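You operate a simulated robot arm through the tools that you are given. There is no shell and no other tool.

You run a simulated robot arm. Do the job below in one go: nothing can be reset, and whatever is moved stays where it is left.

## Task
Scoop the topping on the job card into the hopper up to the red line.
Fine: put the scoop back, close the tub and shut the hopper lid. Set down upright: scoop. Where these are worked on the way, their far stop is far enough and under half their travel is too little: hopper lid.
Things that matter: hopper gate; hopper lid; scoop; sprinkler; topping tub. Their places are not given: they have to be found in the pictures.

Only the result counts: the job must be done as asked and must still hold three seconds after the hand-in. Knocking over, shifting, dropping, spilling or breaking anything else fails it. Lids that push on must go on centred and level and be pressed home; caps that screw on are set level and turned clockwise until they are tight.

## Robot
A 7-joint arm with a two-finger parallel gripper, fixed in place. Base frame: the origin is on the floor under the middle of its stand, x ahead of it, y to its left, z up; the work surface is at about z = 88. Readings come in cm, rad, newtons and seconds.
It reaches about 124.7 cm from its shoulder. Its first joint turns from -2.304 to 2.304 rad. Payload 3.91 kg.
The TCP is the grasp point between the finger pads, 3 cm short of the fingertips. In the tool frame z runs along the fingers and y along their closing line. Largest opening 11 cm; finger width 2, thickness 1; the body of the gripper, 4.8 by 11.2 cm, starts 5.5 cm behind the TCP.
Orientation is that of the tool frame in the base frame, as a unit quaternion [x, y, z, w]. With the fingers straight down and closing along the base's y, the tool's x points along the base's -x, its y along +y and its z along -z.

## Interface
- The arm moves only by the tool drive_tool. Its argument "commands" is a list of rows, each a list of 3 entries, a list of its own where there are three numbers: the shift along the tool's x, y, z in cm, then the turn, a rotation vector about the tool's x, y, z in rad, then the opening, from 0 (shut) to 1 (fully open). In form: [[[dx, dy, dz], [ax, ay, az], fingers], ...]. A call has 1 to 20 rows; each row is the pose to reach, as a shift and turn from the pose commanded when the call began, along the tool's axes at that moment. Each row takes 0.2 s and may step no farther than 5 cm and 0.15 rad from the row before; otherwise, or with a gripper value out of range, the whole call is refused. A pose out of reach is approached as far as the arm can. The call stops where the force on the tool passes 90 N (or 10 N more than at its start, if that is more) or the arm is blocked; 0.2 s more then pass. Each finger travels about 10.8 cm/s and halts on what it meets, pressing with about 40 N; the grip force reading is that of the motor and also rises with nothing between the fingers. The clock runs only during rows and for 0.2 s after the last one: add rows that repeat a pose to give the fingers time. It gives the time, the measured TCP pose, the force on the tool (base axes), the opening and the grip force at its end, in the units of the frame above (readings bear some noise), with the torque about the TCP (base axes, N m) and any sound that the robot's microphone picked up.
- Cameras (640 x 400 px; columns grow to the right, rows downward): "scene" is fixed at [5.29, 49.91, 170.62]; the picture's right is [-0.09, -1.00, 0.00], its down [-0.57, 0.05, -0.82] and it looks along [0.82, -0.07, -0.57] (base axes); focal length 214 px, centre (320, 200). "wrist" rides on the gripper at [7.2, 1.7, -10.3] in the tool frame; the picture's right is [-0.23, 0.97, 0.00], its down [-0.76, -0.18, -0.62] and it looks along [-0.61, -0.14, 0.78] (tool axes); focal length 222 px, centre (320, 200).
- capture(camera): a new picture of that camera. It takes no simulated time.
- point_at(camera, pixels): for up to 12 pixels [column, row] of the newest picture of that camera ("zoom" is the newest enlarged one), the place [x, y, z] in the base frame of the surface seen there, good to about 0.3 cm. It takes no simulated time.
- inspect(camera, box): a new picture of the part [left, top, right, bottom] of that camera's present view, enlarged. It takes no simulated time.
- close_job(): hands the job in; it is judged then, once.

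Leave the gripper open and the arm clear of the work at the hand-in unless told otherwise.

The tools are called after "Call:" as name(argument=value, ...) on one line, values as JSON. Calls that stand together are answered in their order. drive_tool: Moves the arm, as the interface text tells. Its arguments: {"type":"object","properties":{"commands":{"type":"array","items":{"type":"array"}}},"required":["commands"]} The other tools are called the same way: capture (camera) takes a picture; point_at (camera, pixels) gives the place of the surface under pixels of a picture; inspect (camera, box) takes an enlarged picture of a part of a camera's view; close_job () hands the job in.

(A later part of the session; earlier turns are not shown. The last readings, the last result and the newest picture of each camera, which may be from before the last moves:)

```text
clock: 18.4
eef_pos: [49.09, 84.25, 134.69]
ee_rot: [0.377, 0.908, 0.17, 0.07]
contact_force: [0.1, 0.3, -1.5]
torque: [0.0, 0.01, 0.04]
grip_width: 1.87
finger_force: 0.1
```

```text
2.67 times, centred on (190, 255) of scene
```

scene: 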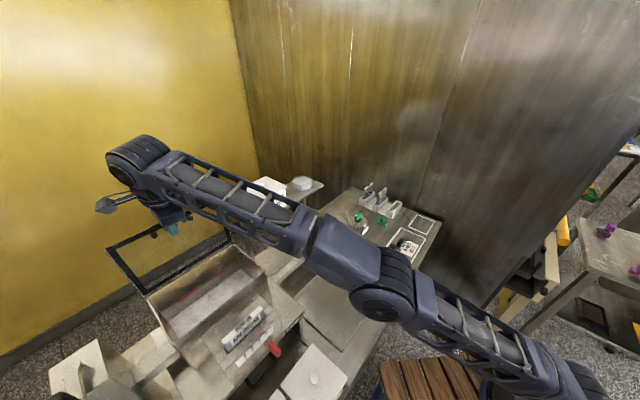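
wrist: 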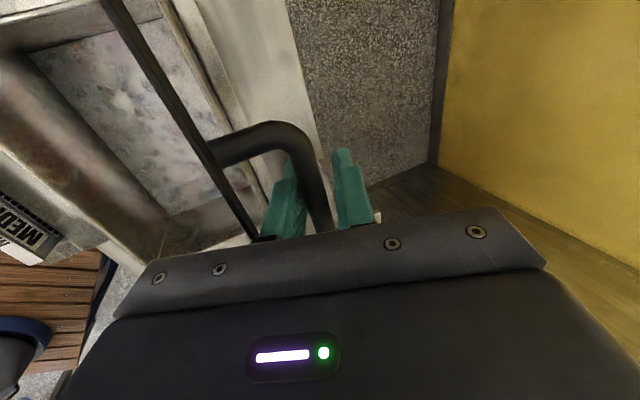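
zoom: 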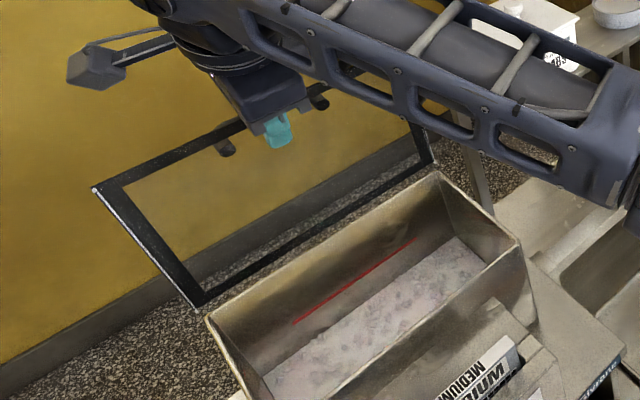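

The lid stays where it is with no force. I'll draw the hand back along its own axis to clear the handle.

Call:
drive_tool(commands=[[[0, 0, -1.5], [0, 0, 0], 0.17], [[0, 0, -3], [0, 0, 0], 0.17], [[0, 0, -4.5], [0, 0, 0], 0.17], [[0, 0, -6.5], [0, 0, 0], 0.17], [[0, 0, -9], [0, 0, 0], 0.17]])

Call:
capture(camera="wrist")

Call:
inspect(camera="scene", box=[90, 180, 290, 330])

```text
clock: 19.6
eef_pos: [46.34, 81.01, 141.31]
ee_rot: [0.376, 0.909, 0.166, 0.068]
contact_force: [-0.3, 0.0, 0.1]
torque: [-0.04, -0.02, -0.02]
grip_width: 1.88
finger_force: 0.0
out of reach, approached as far as the arm can: row 2, 3, 4, 5
```

```text
taken
```

wrist: 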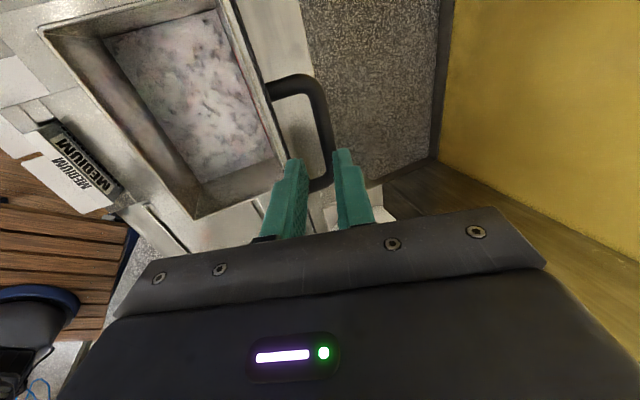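

```text
2.67 times, centred on (190, 255) of scene
```

zoom: 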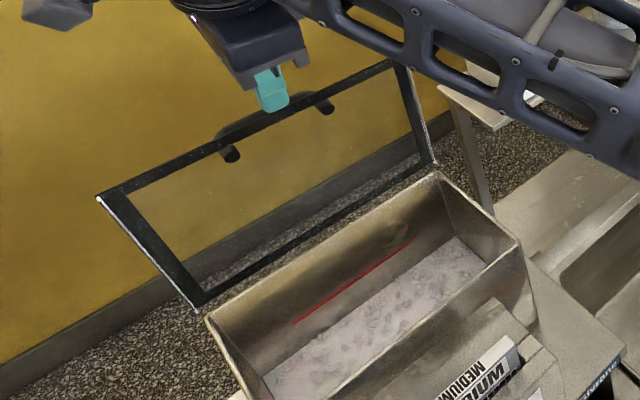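

The hand is nearly clear of the bar and the lid stays open. I'll keep rising and come back toward the robot.

Call:
drive_tool(commands=[[[0, -0.3, -2.5], [0, 0, 0], 0.17], [[0, -1.5, -5], [0, 0, 0], 0.17], [[0, -4, -8], [0, 0, 0], 0.17], [[0, -7, -10], [0.1, 0, 0], 0.3]])

Call:
capture(camera="wrist")

Call:
inspect(camera="scene", box=[90, 180, 290, 330])

```text
clock: 20.6
eef_pos: [39.89, 74.88, 148.97]
ee_rot: [0.381, 0.916, 0.119, 0.05]
contact_force: [0.9, 1.1, 0.0]
torque: [0.01, 0.03, -0.05]
grip_width: 3.3
finger_force: 0.0
out of reach, approached as far as the arm can: row 3, 4
```

```text
taken
```

wrist: 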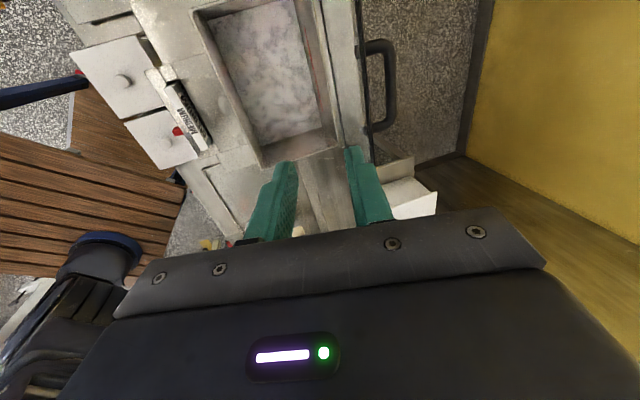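

```text
2.67 times, centred on (190, 255) of scene
```

zoom: 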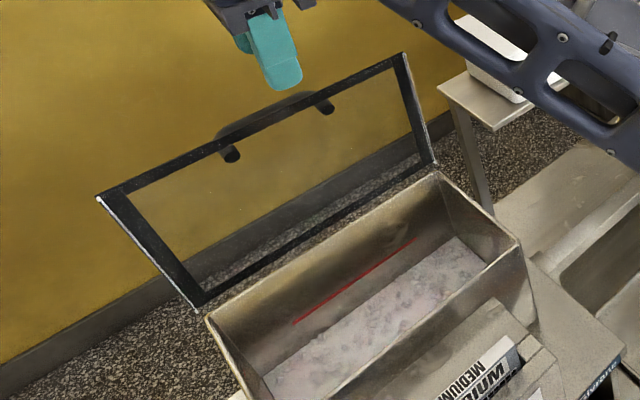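

The hand is clear and the lid stands open. I'll measure its corners to know the opening angle.

Call:
point_at(camera="zoom", pixels=[[110, 190], [398, 60], [200, 300], [430, 163], [150, 240], [250, 130], [210, 320], [235, 175], [515, 245], [440, 175], [340, 290], [350, 300]])

Call:
point_at(camera="wrist", pixels=[[371, 90], [388, 80], [360, 50], [372, 132], [366, 40], [240, 30], [270, 80], [300, 130], [320, 60], [333, 148], [262, 162], [205, 20]])

```text
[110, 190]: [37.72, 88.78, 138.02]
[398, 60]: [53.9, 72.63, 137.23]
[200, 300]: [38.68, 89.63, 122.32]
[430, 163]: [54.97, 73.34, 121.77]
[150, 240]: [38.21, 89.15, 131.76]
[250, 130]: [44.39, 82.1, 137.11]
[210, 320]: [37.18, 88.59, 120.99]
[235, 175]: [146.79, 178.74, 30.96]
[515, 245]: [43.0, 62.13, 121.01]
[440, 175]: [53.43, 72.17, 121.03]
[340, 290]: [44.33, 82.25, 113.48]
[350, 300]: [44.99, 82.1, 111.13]
```

```text
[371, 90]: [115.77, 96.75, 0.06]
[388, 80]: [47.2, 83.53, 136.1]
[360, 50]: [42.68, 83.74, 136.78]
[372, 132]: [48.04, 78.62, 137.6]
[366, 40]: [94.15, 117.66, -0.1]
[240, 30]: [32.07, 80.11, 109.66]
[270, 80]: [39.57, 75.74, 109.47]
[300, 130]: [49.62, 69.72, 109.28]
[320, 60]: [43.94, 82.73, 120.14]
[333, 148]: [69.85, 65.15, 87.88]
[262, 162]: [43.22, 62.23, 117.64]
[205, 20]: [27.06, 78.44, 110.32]
```

The lid is held at roughly 85–90°, well past half its travel, and it is steady. Next is the tub and scoop. I'll level the hand and move back over the bench toward (36, 55, 150).

Call:
drive_tool(commands=[[[-2.3, -3.2, -1.1], [0.05, 0, 0], 0.5], [[-4.5, -6.4, -2.1], [0.1, 0, 0], 0.5], [[-6.8, -9.7, -3.2], [0.16, 0, 0], 0.5], [[-9, -12.9, -4.3], [0.21, 0, 0], 0.5], [[-11.3, -16.1, -5.3], [0.26, 0, 0], 0.5]])

```text
clock: 21.8
eef_pos: [36.18, 54.71, 150.29]
ee_rot: [0.382, 0.924, 0.0, 0.0]
contact_force: [0.7, 1.3, -0.1]
torque: [-0.07, -0.03, -0.01]
grip_width: 5.51
finger_force: 0.0
out of reach, approached as far as the arm can: row 1
```

Level at (36.2, 54.7, 150.3). I'll go across toward (42, 16, 122), turning the hand −90°, to look at the scoop from close by.

Call:
drive_tool(commands=[[[-2.86, -2.12, 2.5], [0, 0, -0.143], 0.5], [[-5.7, -4.24, 5.1], [0, 0, -0.286], 0.5], [[-8.6, -6.35, 7.6], [0, 0, -0.429], 0.5], [[-11.5, -8.5, 10.2], [0, 0, -0.571], 0.5], [[-14.3, -10.6, 12.7], [0, 0, -0.714], 0.5], [[-17.2, -12.7, 15.3], [0, 0, -0.857], 0.5], [[-20, -14.8, 17.8], [0, 0, -1.0], 0.5], [[-22.9, -16.9, 20.4], [0, 0, -1.143], 0.5], [[-25.8, -19.1, 22.9], [0, 0, -1.286], 0.5], [[-28.6, -21.2, 25.5], [0, 0, -1.429], 0.5], [[-31.5, -23.3, 28], [0, 0, -1.571], 0.5]])

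Call:
capture(camera="wrist")

Call:
capture(camera="scene")

```text
clock: 24.2
eef_pos: [41.73, 16.18, 122.09]
ee_rot: [-0.383, 0.924, 0.001, 0.0]
contact_force: [0.5, -0.3, 0.4]
torque: [0.01, 0.01, 0.01]
grip_width: 5.5
finger_force: 0.0
```

```text
taken
```

wrist: 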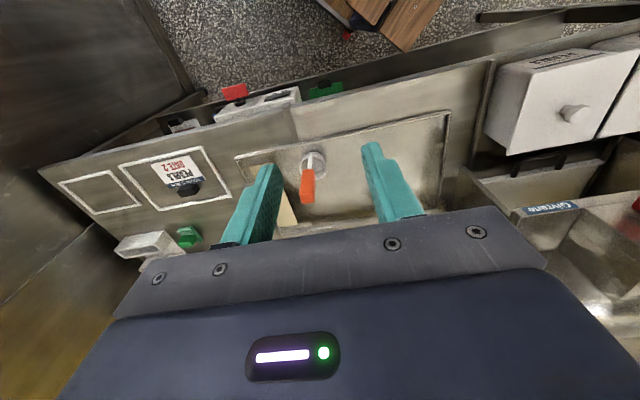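

```text
taken
```

scene: 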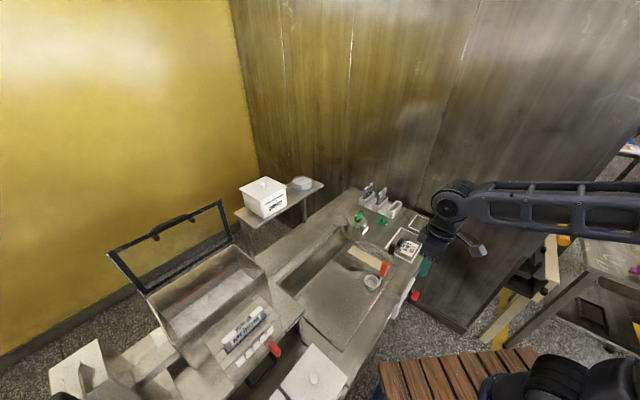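

The hopper lid is still open. I'll enlarge the scoop from both cameras.

Call:
inspect(camera="wrist", box=[230, 110, 400, 230])

Call:
point_at(camera="zoom", pixels=[[290, 230], [285, 270], [285, 215], [310, 160], [310, 180], [280, 170], [350, 180], [310, 130], [315, 200], [400, 150], [450, 200], [250, 150]])

Call:
inspect(camera="scene", box=[350, 250, 410, 300])

Call:
point_at(camera="zoom", pixels=[[368, 110], [350, 180], [385, 120], [360, 200], [230, 290], [165, 270], [300, 300], [230, 330], [230, 250], [340, 270], [300, 240], [180, 330]])

```text
3.33 times, centred on (315, 170) of wrist
```

zoom: 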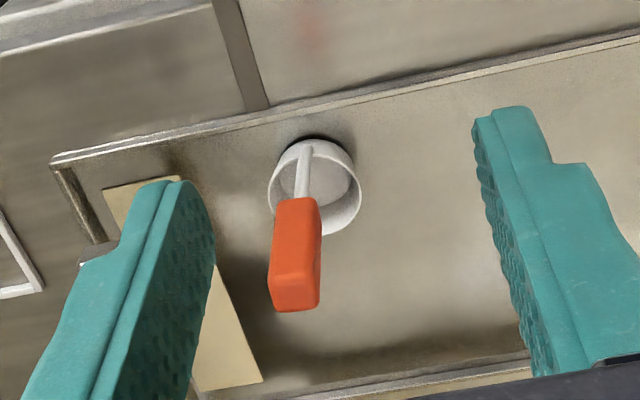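

```text
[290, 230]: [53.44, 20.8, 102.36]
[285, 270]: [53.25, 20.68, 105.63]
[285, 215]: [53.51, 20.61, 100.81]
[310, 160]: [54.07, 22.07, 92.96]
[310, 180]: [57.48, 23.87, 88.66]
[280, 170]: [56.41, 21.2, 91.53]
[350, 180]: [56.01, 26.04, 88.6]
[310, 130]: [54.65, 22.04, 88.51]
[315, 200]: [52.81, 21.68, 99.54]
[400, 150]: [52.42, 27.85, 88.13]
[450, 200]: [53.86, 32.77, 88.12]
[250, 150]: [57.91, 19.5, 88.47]
```

```text
8.00 times, centred on (380, 275) of scene
```

zoom: 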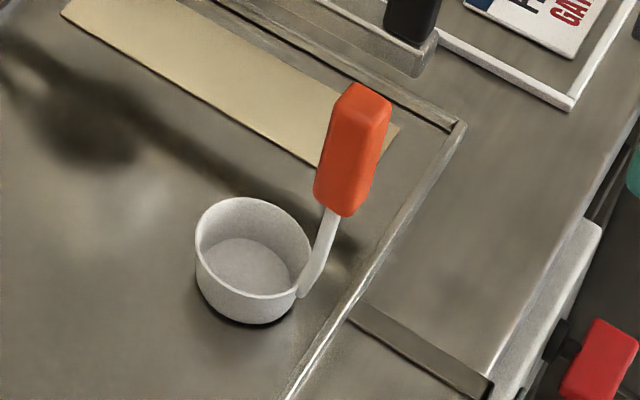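

```text
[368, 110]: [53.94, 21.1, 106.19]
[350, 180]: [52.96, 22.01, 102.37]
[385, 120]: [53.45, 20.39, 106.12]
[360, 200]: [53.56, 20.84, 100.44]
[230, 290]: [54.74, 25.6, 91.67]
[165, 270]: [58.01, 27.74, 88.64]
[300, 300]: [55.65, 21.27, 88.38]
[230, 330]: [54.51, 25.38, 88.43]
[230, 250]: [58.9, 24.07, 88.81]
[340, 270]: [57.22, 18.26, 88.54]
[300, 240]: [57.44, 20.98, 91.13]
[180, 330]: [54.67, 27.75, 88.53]
```

The scoop is a cup about 6 cm wide with a nearly vertical stem and an orange grip from z ≈ 99 to 106. I'll zoom in tighter on grip and cup for yaw and exact position.

Call:
inspect(camera="scene", box=[360, 254, 400, 294])

Call:
point_at(camera="zoom", pixels=[[335, 75], [375, 65], [405, 85], [400, 110], [340, 100], [370, 90], [350, 150], [385, 160], [340, 200], [370, 210], [140, 230], [270, 270]])

Call:
inspect(camera="wrist", box=[290, 140, 350, 210])

Call:
point_at(camera="zoom", pixels=[[270, 350], [330, 350], [265, 340], [335, 330], [265, 250], [320, 250], [300, 150], [300, 120], [225, 200], [400, 200], [310, 70], [300, 380]])

```text
10.00 times, centred on (380, 274) of scene
```

zoom: 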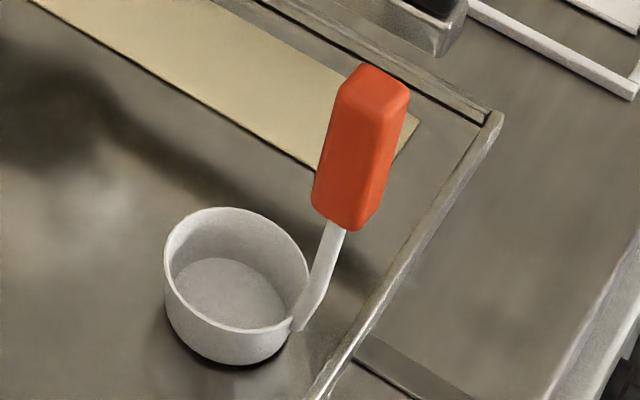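

```text
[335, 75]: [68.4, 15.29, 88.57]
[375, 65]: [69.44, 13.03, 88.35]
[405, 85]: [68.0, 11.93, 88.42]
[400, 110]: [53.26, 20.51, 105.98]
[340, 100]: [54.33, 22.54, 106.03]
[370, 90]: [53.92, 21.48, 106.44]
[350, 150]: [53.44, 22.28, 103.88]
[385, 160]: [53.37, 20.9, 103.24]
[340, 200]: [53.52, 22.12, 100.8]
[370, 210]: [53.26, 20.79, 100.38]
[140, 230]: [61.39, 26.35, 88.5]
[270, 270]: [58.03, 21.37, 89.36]
```

```text
5.71 times, centred on (320, 175) of wrist
```

zoom: 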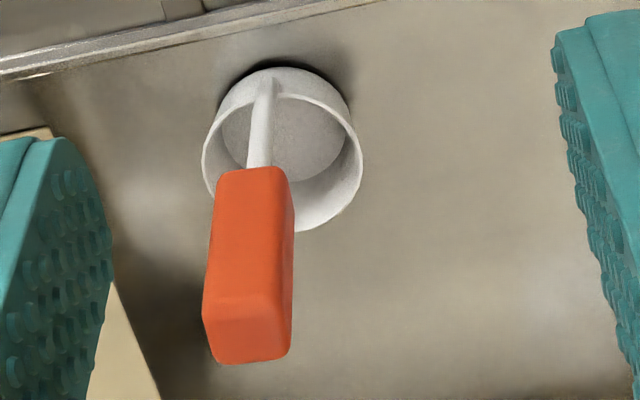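

```text
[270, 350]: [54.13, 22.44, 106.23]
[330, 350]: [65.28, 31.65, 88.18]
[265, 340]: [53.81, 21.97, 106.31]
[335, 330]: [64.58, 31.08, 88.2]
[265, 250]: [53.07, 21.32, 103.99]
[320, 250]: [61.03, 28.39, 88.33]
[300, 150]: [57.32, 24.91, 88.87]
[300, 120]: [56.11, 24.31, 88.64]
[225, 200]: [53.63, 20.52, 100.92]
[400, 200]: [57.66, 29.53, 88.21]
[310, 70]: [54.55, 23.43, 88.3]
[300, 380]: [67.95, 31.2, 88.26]
```

Grip centre is about (53.9, 21.6), top z = 106.2; the cup centre lies about 3.6 cm from it toward (+x,+y). Now I'll look at the free tray area as a resting place for the tub lid, and measure the tub lid and knob.

Call:
point_at(camera="scene", pixels=[[300, 297], [285, 285], [340, 300], [320, 310], [342, 350], [330, 320], [350, 240], [330, 270], [405, 262], [370, 300], [350, 290], [300, 270]])

Call:
point_at(camera="scene", pixels=[[313, 344], [347, 378], [313, 379], [313, 376], [300, 375], [320, 365], [335, 378], [310, 395], [283, 385], [275, 398], [325, 395], [345, 385]])

Call:
inspect(camera="wrist", box=[420, 30, 640, 220])

Call:
point_at(camera="zoom", pixels=[[440, 165], [445, 155], [500, 210], [400, 70], [250, 65], [270, 280], [330, 250], [540, 70], [200, 100], [230, 200], [450, 172], [430, 160]])

```text
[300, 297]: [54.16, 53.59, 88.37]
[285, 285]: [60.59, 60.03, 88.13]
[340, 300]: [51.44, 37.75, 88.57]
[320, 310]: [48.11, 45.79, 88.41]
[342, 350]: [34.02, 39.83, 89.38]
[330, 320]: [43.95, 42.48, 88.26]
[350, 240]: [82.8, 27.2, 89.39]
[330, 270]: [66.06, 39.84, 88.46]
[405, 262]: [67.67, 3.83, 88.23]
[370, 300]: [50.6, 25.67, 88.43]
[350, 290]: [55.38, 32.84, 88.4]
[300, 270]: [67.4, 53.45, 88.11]
```

```text
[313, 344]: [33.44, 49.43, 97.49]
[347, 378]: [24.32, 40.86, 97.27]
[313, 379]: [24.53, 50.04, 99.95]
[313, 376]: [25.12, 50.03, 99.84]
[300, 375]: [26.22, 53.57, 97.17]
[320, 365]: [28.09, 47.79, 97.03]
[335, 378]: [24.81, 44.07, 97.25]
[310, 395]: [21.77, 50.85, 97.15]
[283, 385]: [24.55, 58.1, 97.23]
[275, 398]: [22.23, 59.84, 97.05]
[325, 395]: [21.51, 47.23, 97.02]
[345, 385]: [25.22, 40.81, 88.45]
```

```text
2.11 times, centred on (530, 125) of wrist
```

zoom: 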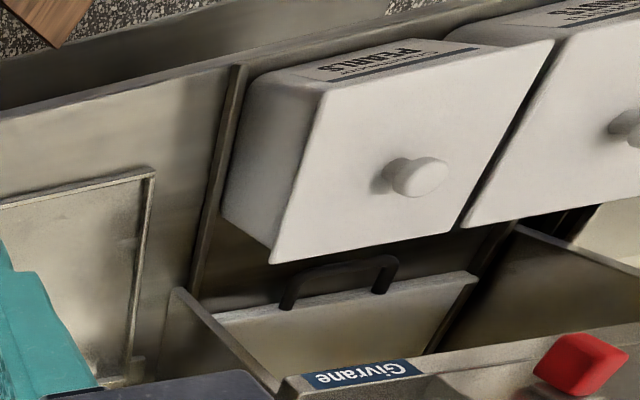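

```text
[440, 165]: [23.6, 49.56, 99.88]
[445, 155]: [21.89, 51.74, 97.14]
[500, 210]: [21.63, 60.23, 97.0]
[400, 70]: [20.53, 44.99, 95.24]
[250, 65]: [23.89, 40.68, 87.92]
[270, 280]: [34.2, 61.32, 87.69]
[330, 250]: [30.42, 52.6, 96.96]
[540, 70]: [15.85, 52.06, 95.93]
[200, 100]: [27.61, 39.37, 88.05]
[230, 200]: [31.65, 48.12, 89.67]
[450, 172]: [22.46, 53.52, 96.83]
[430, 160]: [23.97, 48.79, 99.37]
```

The PEARLS lid is about 13.2 cm square with its knob centred at (24.3, 50.1), top z = 99.9. The tray floor near (47, 40) is flat and free at z ≈ 88.4, a good resting place. I'll move above the knob at z = 112.

Call:
drive_tool(commands=[[[-1.3, 4.03, 0], [0, 0, 0], 0.5], [[-2.6, 8.06, 0], [0, 0, 0], 0.5], [[-3.9, 12.1, 1], [0, 0, 0], 0.5], [[-5.2, 16.1, 2], [0, 0, 0], 0.5], [[-6.5, 20.15, 3], [0, 0, 0], 0.5], [[-7.8, 24.2, 4.5], [0, 0, 0], 0.5], [[-9.1, 28.2, 6], [0, 0, 0], 0.5], [[-10.4, 32.2, 8], [0, 0, 0], 0.5], [[-11.67, 36.27, 10], [0, 0, 0], 0.5]])

Call:
capture(camera="wrist")

Call:
capture(camera="scene")

```text
clock: 26.2
eef_pos: [24.41, 50.48, 112.28]
ee_rot: [-0.382, 0.924, 0.0, 0.001]
contact_force: [-0.1, -0.7, -0.2]
torque: [0.06, -0.03, -0.01]
grip_width: 5.5
finger_force: 0.1
```

```text
taken
```

wrist: 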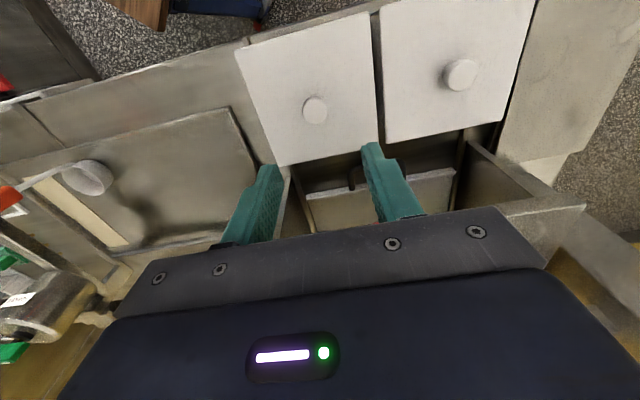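

```text
taken
```

scene: 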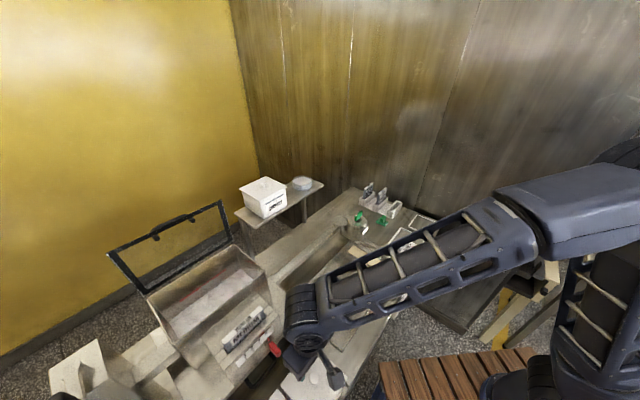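

I'll measure the knob from this close view.

Call:
inspect(camera="wrist", box=[270, 70, 370, 160])

Call:
point_at(camera="zoom", pixels=[[295, 180], [295, 160], [295, 200], [270, 180], [320, 180], [340, 180], [295, 215], [250, 180], [295, 150], [295, 240], [400, 300], [100, 20]])

```text
4.44 times, centred on (320, 115) of wrist
```

zoom: 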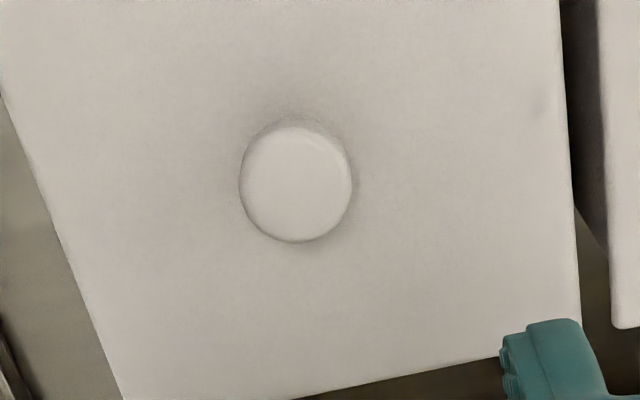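

```text
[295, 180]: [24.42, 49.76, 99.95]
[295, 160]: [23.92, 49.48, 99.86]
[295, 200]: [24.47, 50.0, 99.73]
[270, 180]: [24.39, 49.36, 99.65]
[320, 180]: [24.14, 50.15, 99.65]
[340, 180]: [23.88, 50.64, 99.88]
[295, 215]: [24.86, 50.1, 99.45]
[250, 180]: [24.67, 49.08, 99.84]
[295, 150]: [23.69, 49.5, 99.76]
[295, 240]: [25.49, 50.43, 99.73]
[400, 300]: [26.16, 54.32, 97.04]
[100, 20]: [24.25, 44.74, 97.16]
```

The knob centre is (24.35, 49.8), 2.5 cm across. I'll come down over it to TCP z ≈ 100.5 and close.

Call:
drive_tool(commands=[[[0.5, -0.44, 3], [0, 0, 0], 0.5], [[0.5, -0.44, 6.5], [0, 0, 0], 0.5], [[0.5, -0.44, 9.5], [0, 0, 0], 0.5], [[0.5, -0.44, 11.8], [0, 0, 0], 0.5], [[0.5, -0.44, 11.8], [0, 0, 0], 0.3], [[0.5, -0.44, 11.8], [0, 0, 0], 0.0], [[0.5, -0.44, 11.8], [0, 0, 0], 0.0]])

Call:
capture(camera="wrist")

```text
clock: 27.8
eef_pos: [24.27, 49.66, 100.47]
ee_rot: [-0.382, 0.924, 0.001, 0.001]
contact_force: [-0.3, 0.1, 0.0]
torque: [0.02, -0.02, 0.01]
grip_width: 2.41
finger_force: 40.1
heard: snap
```

```text
taken
```

wrist: 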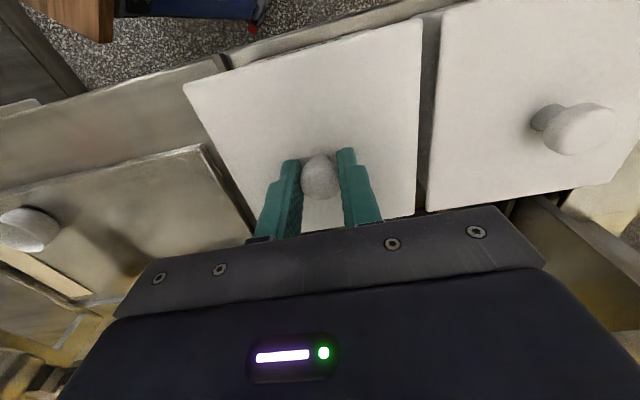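

The knob is gripped (2.41 cm); a snap was heard. I'll lift straight up.

Call:
drive_tool(commands=[[[0, 0, -0.5], [0, 0, 0], 0], [[0, 0, -1], [0, 0, 0], 0], [[0, 0, -2], [0, 0, 0], 0], [[0, 0, -4], [0, 0, 0], 0], [[0, 0, -7], [0, 0, 0], 0]])

Call:
capture(camera="wrist")

Call:
capture(camera="scene")

```text
clock: 29.0
eef_pos: [24.34, 49.57, 107.61]
ee_rot: [-0.382, 0.924, 0.0, 0.0]
contact_force: [0.2, 0.2, -0.3]
torque: [-0.01, 0.04, 0.02]
grip_width: 0.0
finger_force: 38.0
```

```text
taken
```

wrist: 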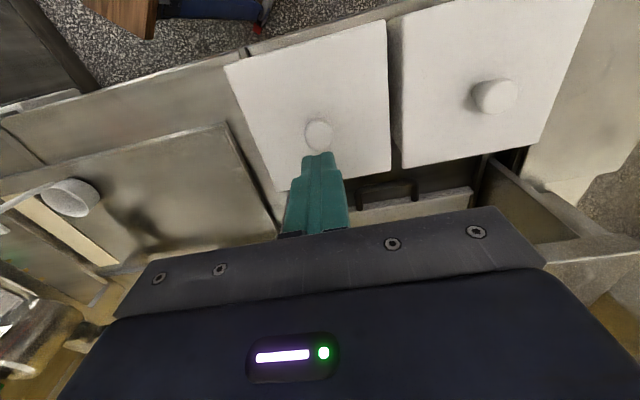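

```text
taken
```

scene: 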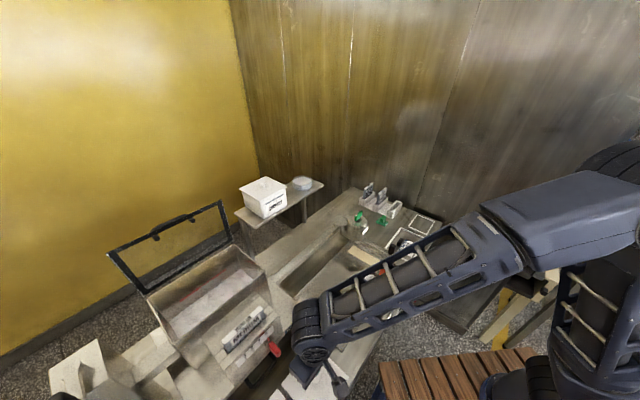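

The fingers slipped off the knob. I'll check whether the lid has moved.

Call:
inspect(camera="wrist", box=[210, 10, 410, 200])

Call:
point_at(camera="zoom", pixels=[[260, 265], [261, 250], [215, 270], [305, 260], [100, 140], [380, 80], [370, 330], [160, 370], [260, 200], [300, 320], [420, 150], [262, 280]])

```text
2.11 times, centred on (310, 105) of wrist
```

zoom: 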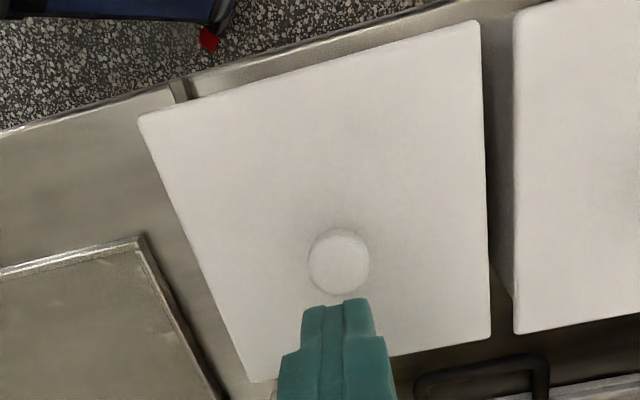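

```text
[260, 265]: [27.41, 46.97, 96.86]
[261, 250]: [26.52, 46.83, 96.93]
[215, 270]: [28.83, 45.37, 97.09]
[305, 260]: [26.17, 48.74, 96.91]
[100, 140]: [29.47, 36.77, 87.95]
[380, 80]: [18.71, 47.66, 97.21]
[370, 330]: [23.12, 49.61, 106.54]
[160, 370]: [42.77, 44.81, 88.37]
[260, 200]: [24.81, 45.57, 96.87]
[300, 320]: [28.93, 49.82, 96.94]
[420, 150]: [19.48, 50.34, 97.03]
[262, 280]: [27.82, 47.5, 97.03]
```

The lid is still seated at z ≈ 97. I'll regrip lower (TCP z ≈ 100.2) with more closing time, then pull in tiny steps while reading the force.

Call:
drive_tool(commands=[[[0, 0, 0], [0, 0, 0], 0.4], [[0, 0, 0], [0, 0, 0], 0.5], [[0, 0, 3], [0, 0, 0], 0.5], [[0, 0, 6], [0, 0, 0], 0.5], [[0, 0.1, 7.4], [0, 0, 0], 0.5], [[0, 0.1, 7.4], [0, 0, 0], 0.2], [[0, 0.1, 7.4], [0, 0, 0], 0], [[0, 0.1, 7.4], [0, 0, 0], 0], [[0, 0.1, 7.4], [0, 0, 0], 0]])

Call:
inspect(camera="wrist", box=[240, 110, 400, 250])

```text
clock: 31.0
eef_pos: [24.08, 49.73, 100.09]
ee_rot: [-0.382, 0.924, 0.0, 0.001]
contact_force: [10.8, 2.7, 12.8]
torque: [0.11, -0.25, -0.02]
grip_width: 2.4
finger_force: 39.8
heard: snap
```

```text
2.86 times, centred on (320, 180) of wrist
```

zoom: 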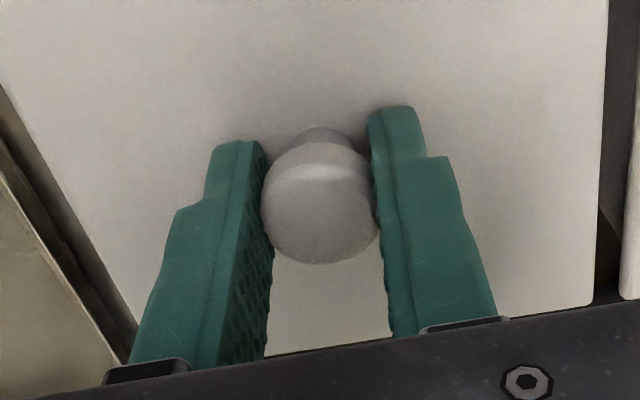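

Gripped again with slight contact on the lid. I'll pull up in 0.2 cm steps and read the force.

Call:
drive_tool(commands=[[[0, 0, -0.2], [0, 0, 0], 0], [[0, 0, -0.4], [0, 0, 0], 0], [[0, 0, -0.4], [0, 0, 0], 0]])

```text
clock: 31.8
eef_pos: [24.24, 49.67, 100.48]
ee_rot: [-0.382, 0.924, 0.001, 0.0]
contact_force: [0.0, 0.0, -1.1]
torque: [0.02, 0.01, 0.0]
grip_width: 2.41
finger_force: 40.0
heard: snap
```

Call:
drive_tool(commands=[[[0, 0, -0.2], [0, 0, 0], 0], [[0, 0, -0.4], [0, 0, 0], 0], [[0, 0, -0.4], [0, 0, 0], 0]])

Call:
inspect(camera="wrist", box=[160, 10, 480, 250])

```text
clock: 32.6
eef_pos: [24.32, 49.65, 100.8]
ee_rot: [-0.382, 0.924, 0.0, 0.001]
contact_force: [-0.1, -0.4, -1.4]
torque: [0.0, -0.03, 0.01]
grip_width: 2.42
finger_force: 39.7
```

```text
1.67 times, centred on (320, 130) of wrist
```

zoom: 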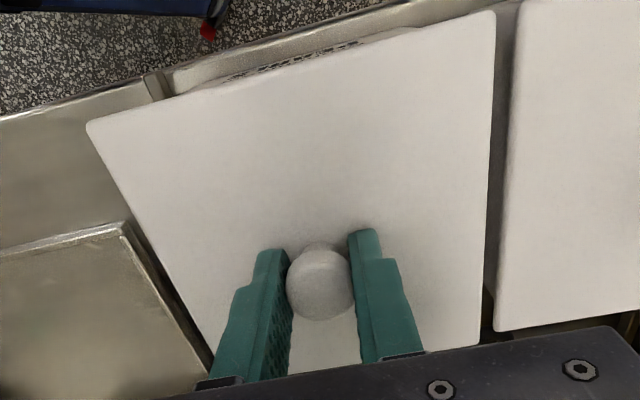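

I'll check the lid height now.

Call:
point_at(camera="zoom", pixels=[[200, 150], [300, 100], [400, 100], [450, 60], [450, 300], [150, 150], [570, 200], [320, 290], [240, 200], [400, 200]])

```text
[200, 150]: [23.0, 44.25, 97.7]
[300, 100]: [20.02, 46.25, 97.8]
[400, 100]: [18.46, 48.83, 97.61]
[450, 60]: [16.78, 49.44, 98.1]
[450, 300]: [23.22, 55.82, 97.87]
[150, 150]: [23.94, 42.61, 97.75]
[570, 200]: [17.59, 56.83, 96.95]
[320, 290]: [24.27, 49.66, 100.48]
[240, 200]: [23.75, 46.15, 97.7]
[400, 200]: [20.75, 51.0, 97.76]
```

The lid is coming up (97.75 against 97.0 before). I'll keep lifting slowly.

Call:
drive_tool(commands=[[[0, 0, -0.3], [0, 0, 0], 0], [[0, 0, -0.6], [0, 0, 0], 0], [[0, 0, -0.9], [0, 0, 0], 0], [[0, 0, -1.2], [0, 0, 0], 0], [[0, 0, -1.6], [0, 0, 0], 0], [[0, 0, -2], [0, 0, 0], 0]])

Call:
capture(camera="wrist")

```text
clock: 34.0
eef_pos: [24.25, 49.7, 103.05]
ee_rot: [-0.382, 0.924, 0.0, 0.001]
contact_force: [0.0, 0.1, -0.8]
torque: [-0.02, -0.01, 0.04]
grip_width: 2.38
finger_force: 40.3
```

```text
taken
```

wrist: 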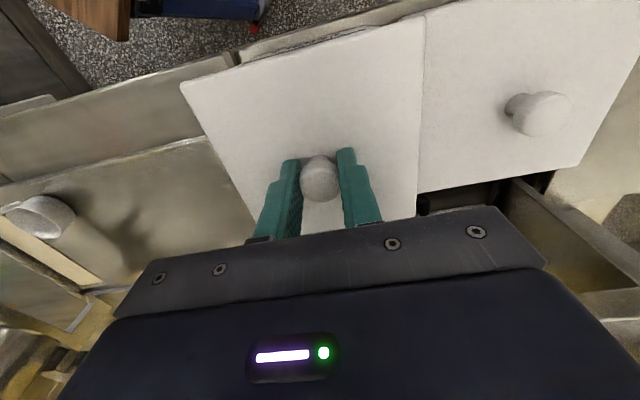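

The lid is off and held. I'll raise it to z ≈ 112 and carry it gently toward the tray position.

Call:
drive_tool(commands=[[[0, 0, -0.6], [0, 0, 0], 0], [[0, 0, -1.4], [0, 0, 0], 0], [[0, 0, -2.4], [0, 0, 0], 0], [[0, 0, -3.6], [0, 0, 0], 0], [[0, 0, -5], [0, 0, 0], 0], [[0, 0, -6.4], [0, 0, 0], 0], [[0, 0, -7.6], [0, 0, 0], 0], [[0, 0, -8.6], [0, 0, 0], 0], [[0, 0, -9], [0, 0, 0], 0]])

Call:
capture(camera="wrist")

Call:
capture(camera="scene")

```text
clock: 36.0
eef_pos: [24.27, 49.59, 111.93]
ee_rot: [-0.381, 0.925, 0.001, 0.001]
contact_force: [-0.5, 0.5, 0.0]
torque: [-0.01, 0.01, 0.01]
grip_width: 2.39
finger_force: 39.5
```

```text
taken
```

wrist: 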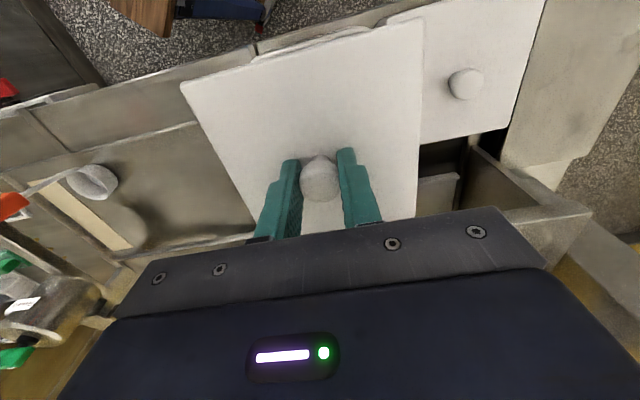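

```text
taken
```

scene: 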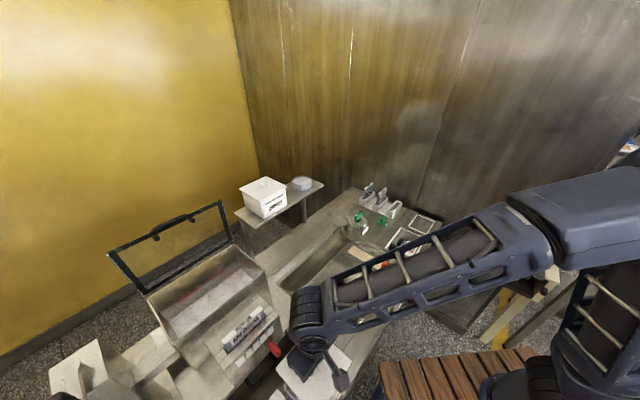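

The lid is held steady. I'll move it first sideways away from the machine and then over the tray at about (47.4, 40.3), gently.

Call:
drive_tool(commands=[[[0, -0.6, 0], [0, 0, 0], 0], [[0, -1.8, 0], [0, 0, 0], 0], [[0, -3.6, 0], [0, 0, 0], 0], [[0, -5.8, 0], [0, 0, 0], 0], [[0, -8.2, 0], [0, 0, 0], 0], [[0, -10.8, 0], [0, 0, 0], 0], [[-0.6, -13.4, 0], [0, 0, 0], 0], [[-1.8, -16, 0], [0, 0, 0], 0], [[-3.4, -18.4, 0], [0, 0, 0], 0], [[-5.2, -20.4, 0], [0, 0, 0], 0], [[-7, -21.8, 0], [0, 0, 0], 0], [[-8.6, -22.6, 0], [0, 0, 0], 0], [[-9.5, -22.9, 0], [0, 0, 0], 0], [[-9.76, -22.9, 0], [0, 0, 0], 0]])

Call:
capture(camera="wrist")

Call:
capture(camera="scene")

```text
clock: 39.0
eef_pos: [47.27, 40.23, 112.03]
ee_rot: [-0.383, 0.924, 0.001, 0.001]
contact_force: [-1.0, -0.6, 0.6]
torque: [0.02, -0.02, -0.01]
grip_width: 2.38
finger_force: 40.5
```

```text
taken
```

wrist: 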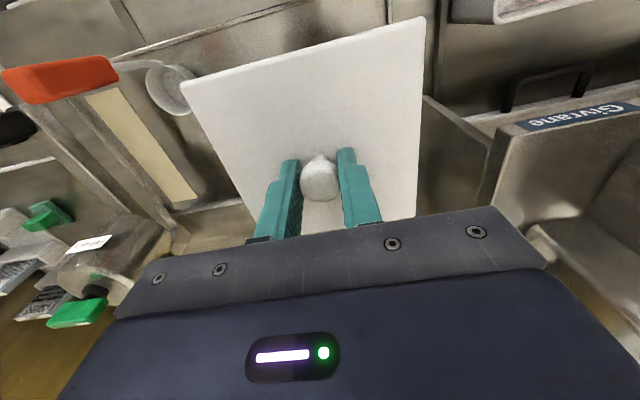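

```text
taken
```

scene: 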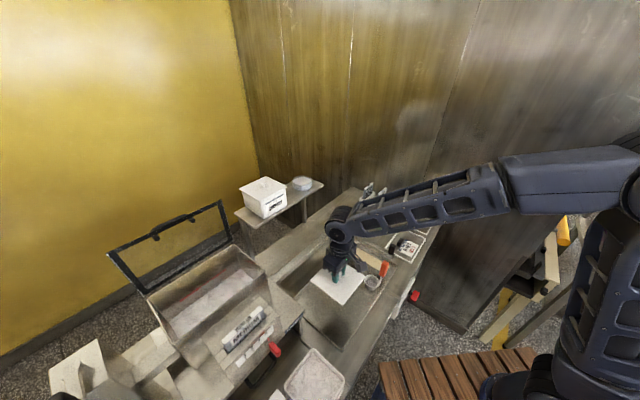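

The tub is open. I'll look at the tub's contents and the lid's clearance over the tray before lowering.

Call:
inspect(camera="scene", box=[270, 335, 360, 400])

Call:
point_at(camera="zoom", pixels=[[300, 200], [250, 250], [350, 250], [300, 300], [350, 300], [300, 100], [480, 270], [180, 270], [220, 170], [400, 190], [300, 150], [320, 360]])

Call:
inspect(camera="scene", box=[300, 230, 420, 330])

```text
6.15 times, centred on (315, 368) of scene
```

zoom: 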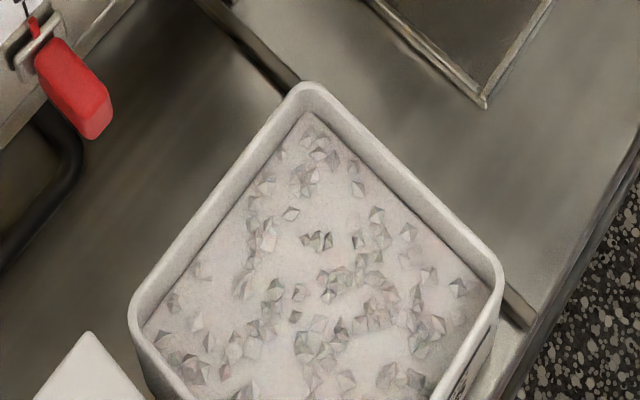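

```text
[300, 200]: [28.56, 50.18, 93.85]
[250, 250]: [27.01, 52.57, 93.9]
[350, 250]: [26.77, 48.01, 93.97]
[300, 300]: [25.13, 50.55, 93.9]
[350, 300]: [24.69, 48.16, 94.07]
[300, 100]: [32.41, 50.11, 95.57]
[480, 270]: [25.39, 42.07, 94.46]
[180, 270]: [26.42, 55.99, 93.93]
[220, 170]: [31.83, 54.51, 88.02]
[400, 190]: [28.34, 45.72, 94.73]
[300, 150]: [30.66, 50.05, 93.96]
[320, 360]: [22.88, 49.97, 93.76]
```

```text
4.00 times, centred on (360, 280) of scene
```

zoom: 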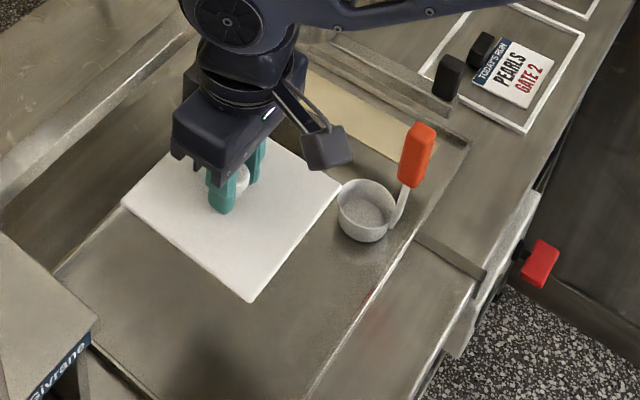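

The tub's contents are at z ≈ 93.9, rim about 95.6. The lid's left corner would be near the tray's rim, so I'll shift 2.5 cm further along the tray and lower to TCP z ≈ 96.

Call:
drive_tool(commands=[[[0, -0.6, 0.5], [0, 0, 0], 0], [[0, -1.6, 1.5], [0, 0, 0], 0], [[0, -2.5, 3], [0, 0, 0], 0], [[0, -2.5, 5], [0, 0, 0], 0], [[0, -2.5, 7.2], [0, 0, 0], 0], [[0, -2.5, 9.6], [0, 0, 0], 0], [[0, -2.5, 12], [0, 0, 0], 0], [[0, -2.5, 14], [0, 0, 0], 0], [[0, -2.5, 15.4], [0, 0, 0], 0], [[0, -2.5, 16], [0, 0, 0], 0]])

Call:
inspect(camera="scene", box=[300, 230, 420, 330])

```text
clock: 41.2
eef_pos: [49.06, 38.49, 96.06]
ee_rot: [-0.383, 0.924, 0.0, 0.001]
contact_force: [0.0, 0.3, -0.8]
torque: [0.01, 0.03, 0.0]
grip_width: 2.43
finger_force: 40.3
```

```text
4.00 times, centred on (360, 280) of scene
```

zoom: 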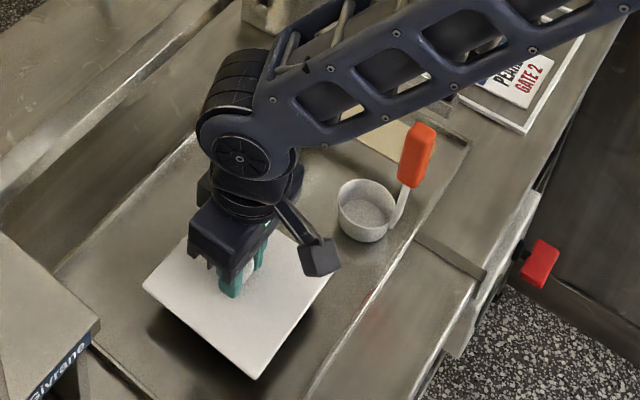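

The lid is a few cm above the tray and clear of the scoop. I'll lower in small steps until it touches.

Call:
drive_tool(commands=[[[0, 0, 0.5], [0, 0, 0], 0], [[0, 0, 1.0], [0, 0, 0], 0], [[0, 0, 1.5], [0, 0, 0], 0], [[0, 0, 1.9], [0, 0, 0], 0]])

Call:
inspect(camera="scene", box=[310, 270, 390, 330])

```text
clock: 42.2
eef_pos: [49.12, 38.48, 94.11]
ee_rot: [-0.383, 0.924, 0.0, 0.0]
contact_force: [-0.3, -0.6, -0.3]
torque: [0.0, 0.02, 0.0]
grip_width: 2.39
finger_force: 40.1
```

```text
6.67 times, centred on (350, 300) of scene
```

zoom: 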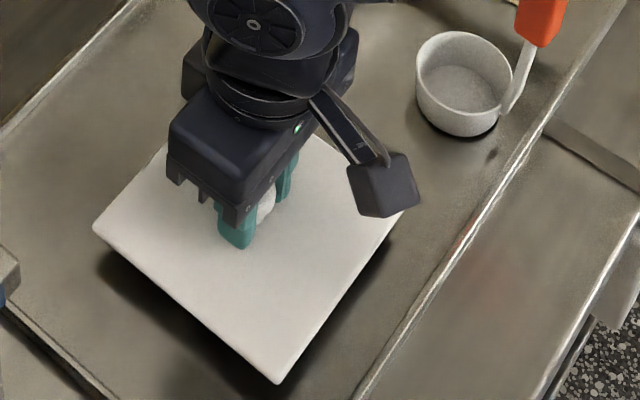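

Call:
drive_tool(commands=[[[0, 0, 0.3], [0, 0, 0], 0], [[0, 0, 0.6], [0, 0, 0], 0], [[0, 0, 0.9], [0, 0, 0], 0], [[0, 0, 1.2], [0, 0, 0], 0]])

```text
clock: 43.2
eef_pos: [49.13, 38.61, 92.78]
ee_rot: [-0.383, 0.924, 0.0, 0.0]
contact_force: [0.8, 0.1, -0.4]
torque: [-0.01, -0.01, 0.01]
grip_width: 2.39
finger_force: 40.4
```

No contact yet at TCP z = 92.8. I'll continue in 0.2 cm steps.

Call:
drive_tool(commands=[[[0, 0, 0.2], [0, 0, 0], 0], [[0, 0, 0.4], [0, 0, 0], 0], [[0, 0, 0.6], [0, 0, 0], 0]])

Call:
inspect(camera="scene", box=[310, 270, 390, 330])

```text
clock: 44.0
eef_pos: [49.08, 38.56, 92.23]
ee_rot: [-0.382, 0.924, 0.001, 0.0]
contact_force: [0.3, 0.9, -0.5]
torque: [0.02, 0.01, -0.02]
grip_width: 2.4
finger_force: 40.2
```

```text
6.67 times, centred on (350, 300) of scene
```

zoom: 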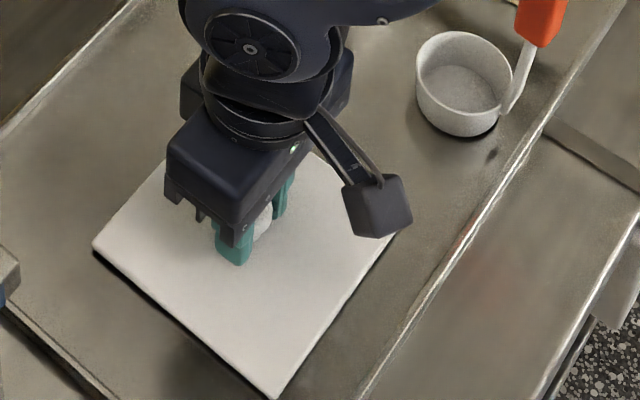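

Almost down. Two or three more small steps until the force shows contact.

Call:
drive_tool(commands=[[[0, 0, 0.15], [0, 0, 0], 0], [[0, 0, 0.3], [0, 0, 0], 0]])

Call:
inspect(camera="scene", box=[310, 270, 390, 330])

```text
clock: 44.6
eef_pos: [49.19, 38.41, 92.01]
ee_rot: [-0.383, 0.924, 0.001, 0.0]
contact_force: [-2.5, -1.8, 10.1]
torque: [-0.19, 0.19, -0.01]
grip_width: 2.37
finger_force: 39.9
```

```text
6.67 times, centred on (350, 300) of scene
```

zoom: 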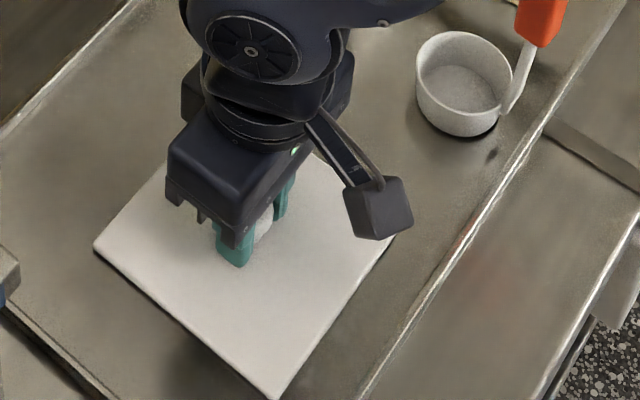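

Contact with about 10 N: the lid rests on the tray. I'll open the fingers and rise.

Call:
drive_tool(commands=[[[0, 0, 0.2], [0, 0, 0], 0.25], [[0, 0, 0.2], [0, 0, 0], 0.4], [[0, 0, 0.2], [0, 0, 0], 0.5], [[0, 0, -2], [0, 0, 0], 0.5], [[0, 0, -6], [0, 0, 0], 0.5], [[0, 0, -11], [0, 0, 0], 0.5], [[0, 0, -16], [0, 0, 0], 0.5], [[0, 0, -20], [0, 0, 0], 0.5]])

Call:
capture(camera="wrist")

Call:
capture(camera="scene")

```text
clock: 46.4
eef_pos: [49.38, 38.43, 111.73]
ee_rot: [-0.383, 0.924, 0.0, 0.0]
contact_force: [0.3, 0.2, -1.0]
torque: [-0.01, 0.03, 0.02]
grip_width: 5.51
finger_force: 0.1
```

```text
taken
```

wrist: 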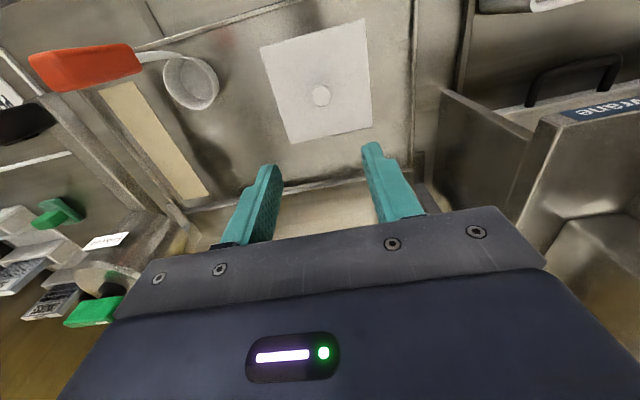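

```text
taken
```

scene: 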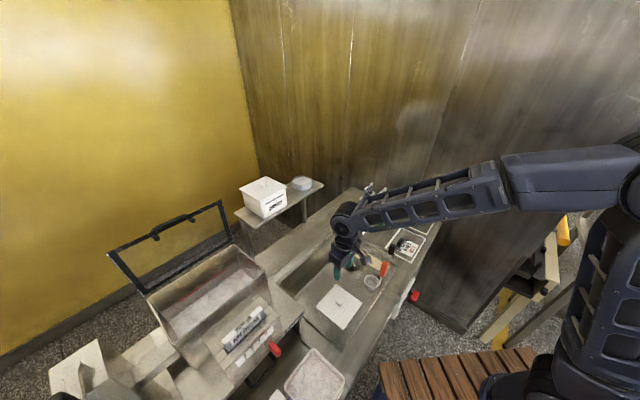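

The lid is safely on the tray. Now for the scoop: I'll move above its grip at (53.9, 21.6), z = 118.

Call:
drive_tool(commands=[[[0, 0, -4], [0, 0, 0], 0.5], [[1.7, -3, -6.3], [0, 0, 0], 0.5], [[3.4, -6.2, -6.3], [0, 0, 0], 0.5], [[5.2, -9.4, -6.3], [0, 0, 0], 0.5], [[7, -12.4, -6.3], [0, 0, 0], 0.5], [[8.7, -15.1, -6.3], [0, 0, 0], 0.5], [[8.7, -15.1, -6.3], [0, 0, 0], 0.5]])

Call:
capture(camera="wrist")

Call:
inspect(camera="wrist", box=[250, 50, 390, 190])

```text
clock: 48.0
eef_pos: [53.72, 21.76, 118.13]
ee_rot: [-0.383, 0.924, 0.0, 0.001]
contact_force: [-1.2, -0.2, -1.1]
torque: [0.02, -0.03, 0.0]
grip_width: 5.52
finger_force: 0.1
```

```text
taken
```

wrist: 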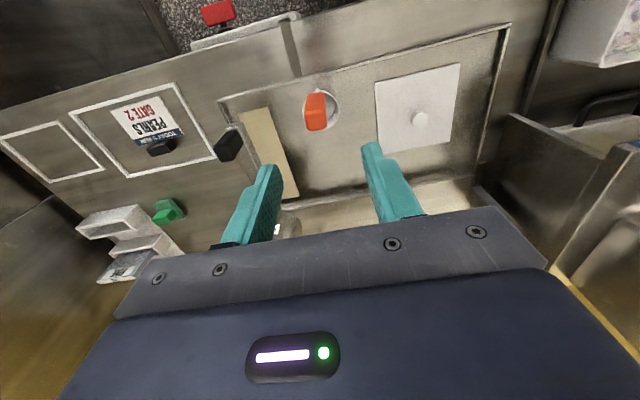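

```text
2.86 times, centred on (320, 120) of wrist
```

zoom: 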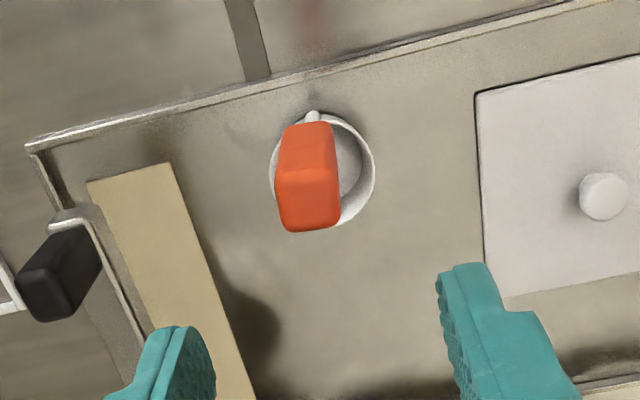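

The grip lies 0.4 cm to one side of the hand's axis and is aligned with it. I'll correct and come down to TCP z ≈ 102, then close.

Call:
drive_tool(commands=[[[0, -0.38, 3], [0, 0, 0], 0.5], [[0, -0.38, 7], [0, 0, 0], 0.5], [[0, -0.38, 11], [0, 0, 0], 0.5], [[0, -0.38, 14], [0, 0, 0], 0.5], [[0, -0.38, 16], [0, 0, 0], 0.5], [[0, -0.38, 16], [0, 0, 0], 0.3], [[0, -0.38, 16], [0, 0, 0], 0.15], [[0, -0.38, 16], [0, 0, 0], 0], [[0, -0.38, 16], [0, 0, 0], 0]])

Call:
capture(camera="wrist")

Call:
inspect(camera="scene", box=[330, 230, 430, 310])

```text
clock: 50.0
eef_pos: [53.74, 21.63, 101.87]
ee_rot: [-0.383, 0.924, 0.0, 0.001]
contact_force: [-0.1, 0.1, 0.3]
torque: [-0.06, 0.01, 0.0]
grip_width: 2.18
finger_force: 39.6
```

```text
taken
```

wrist: 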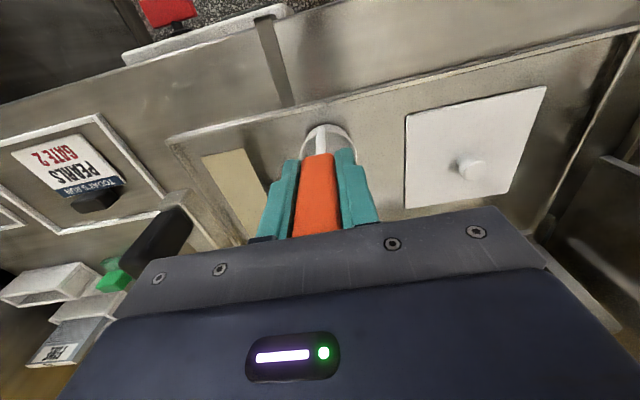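

```text
5.00 times, centred on (380, 270) of scene
```

zoom: 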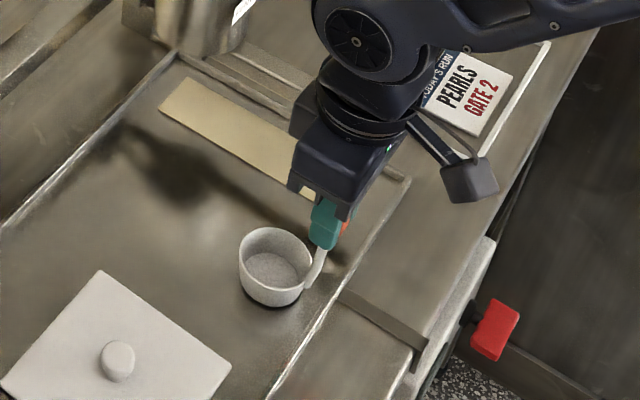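

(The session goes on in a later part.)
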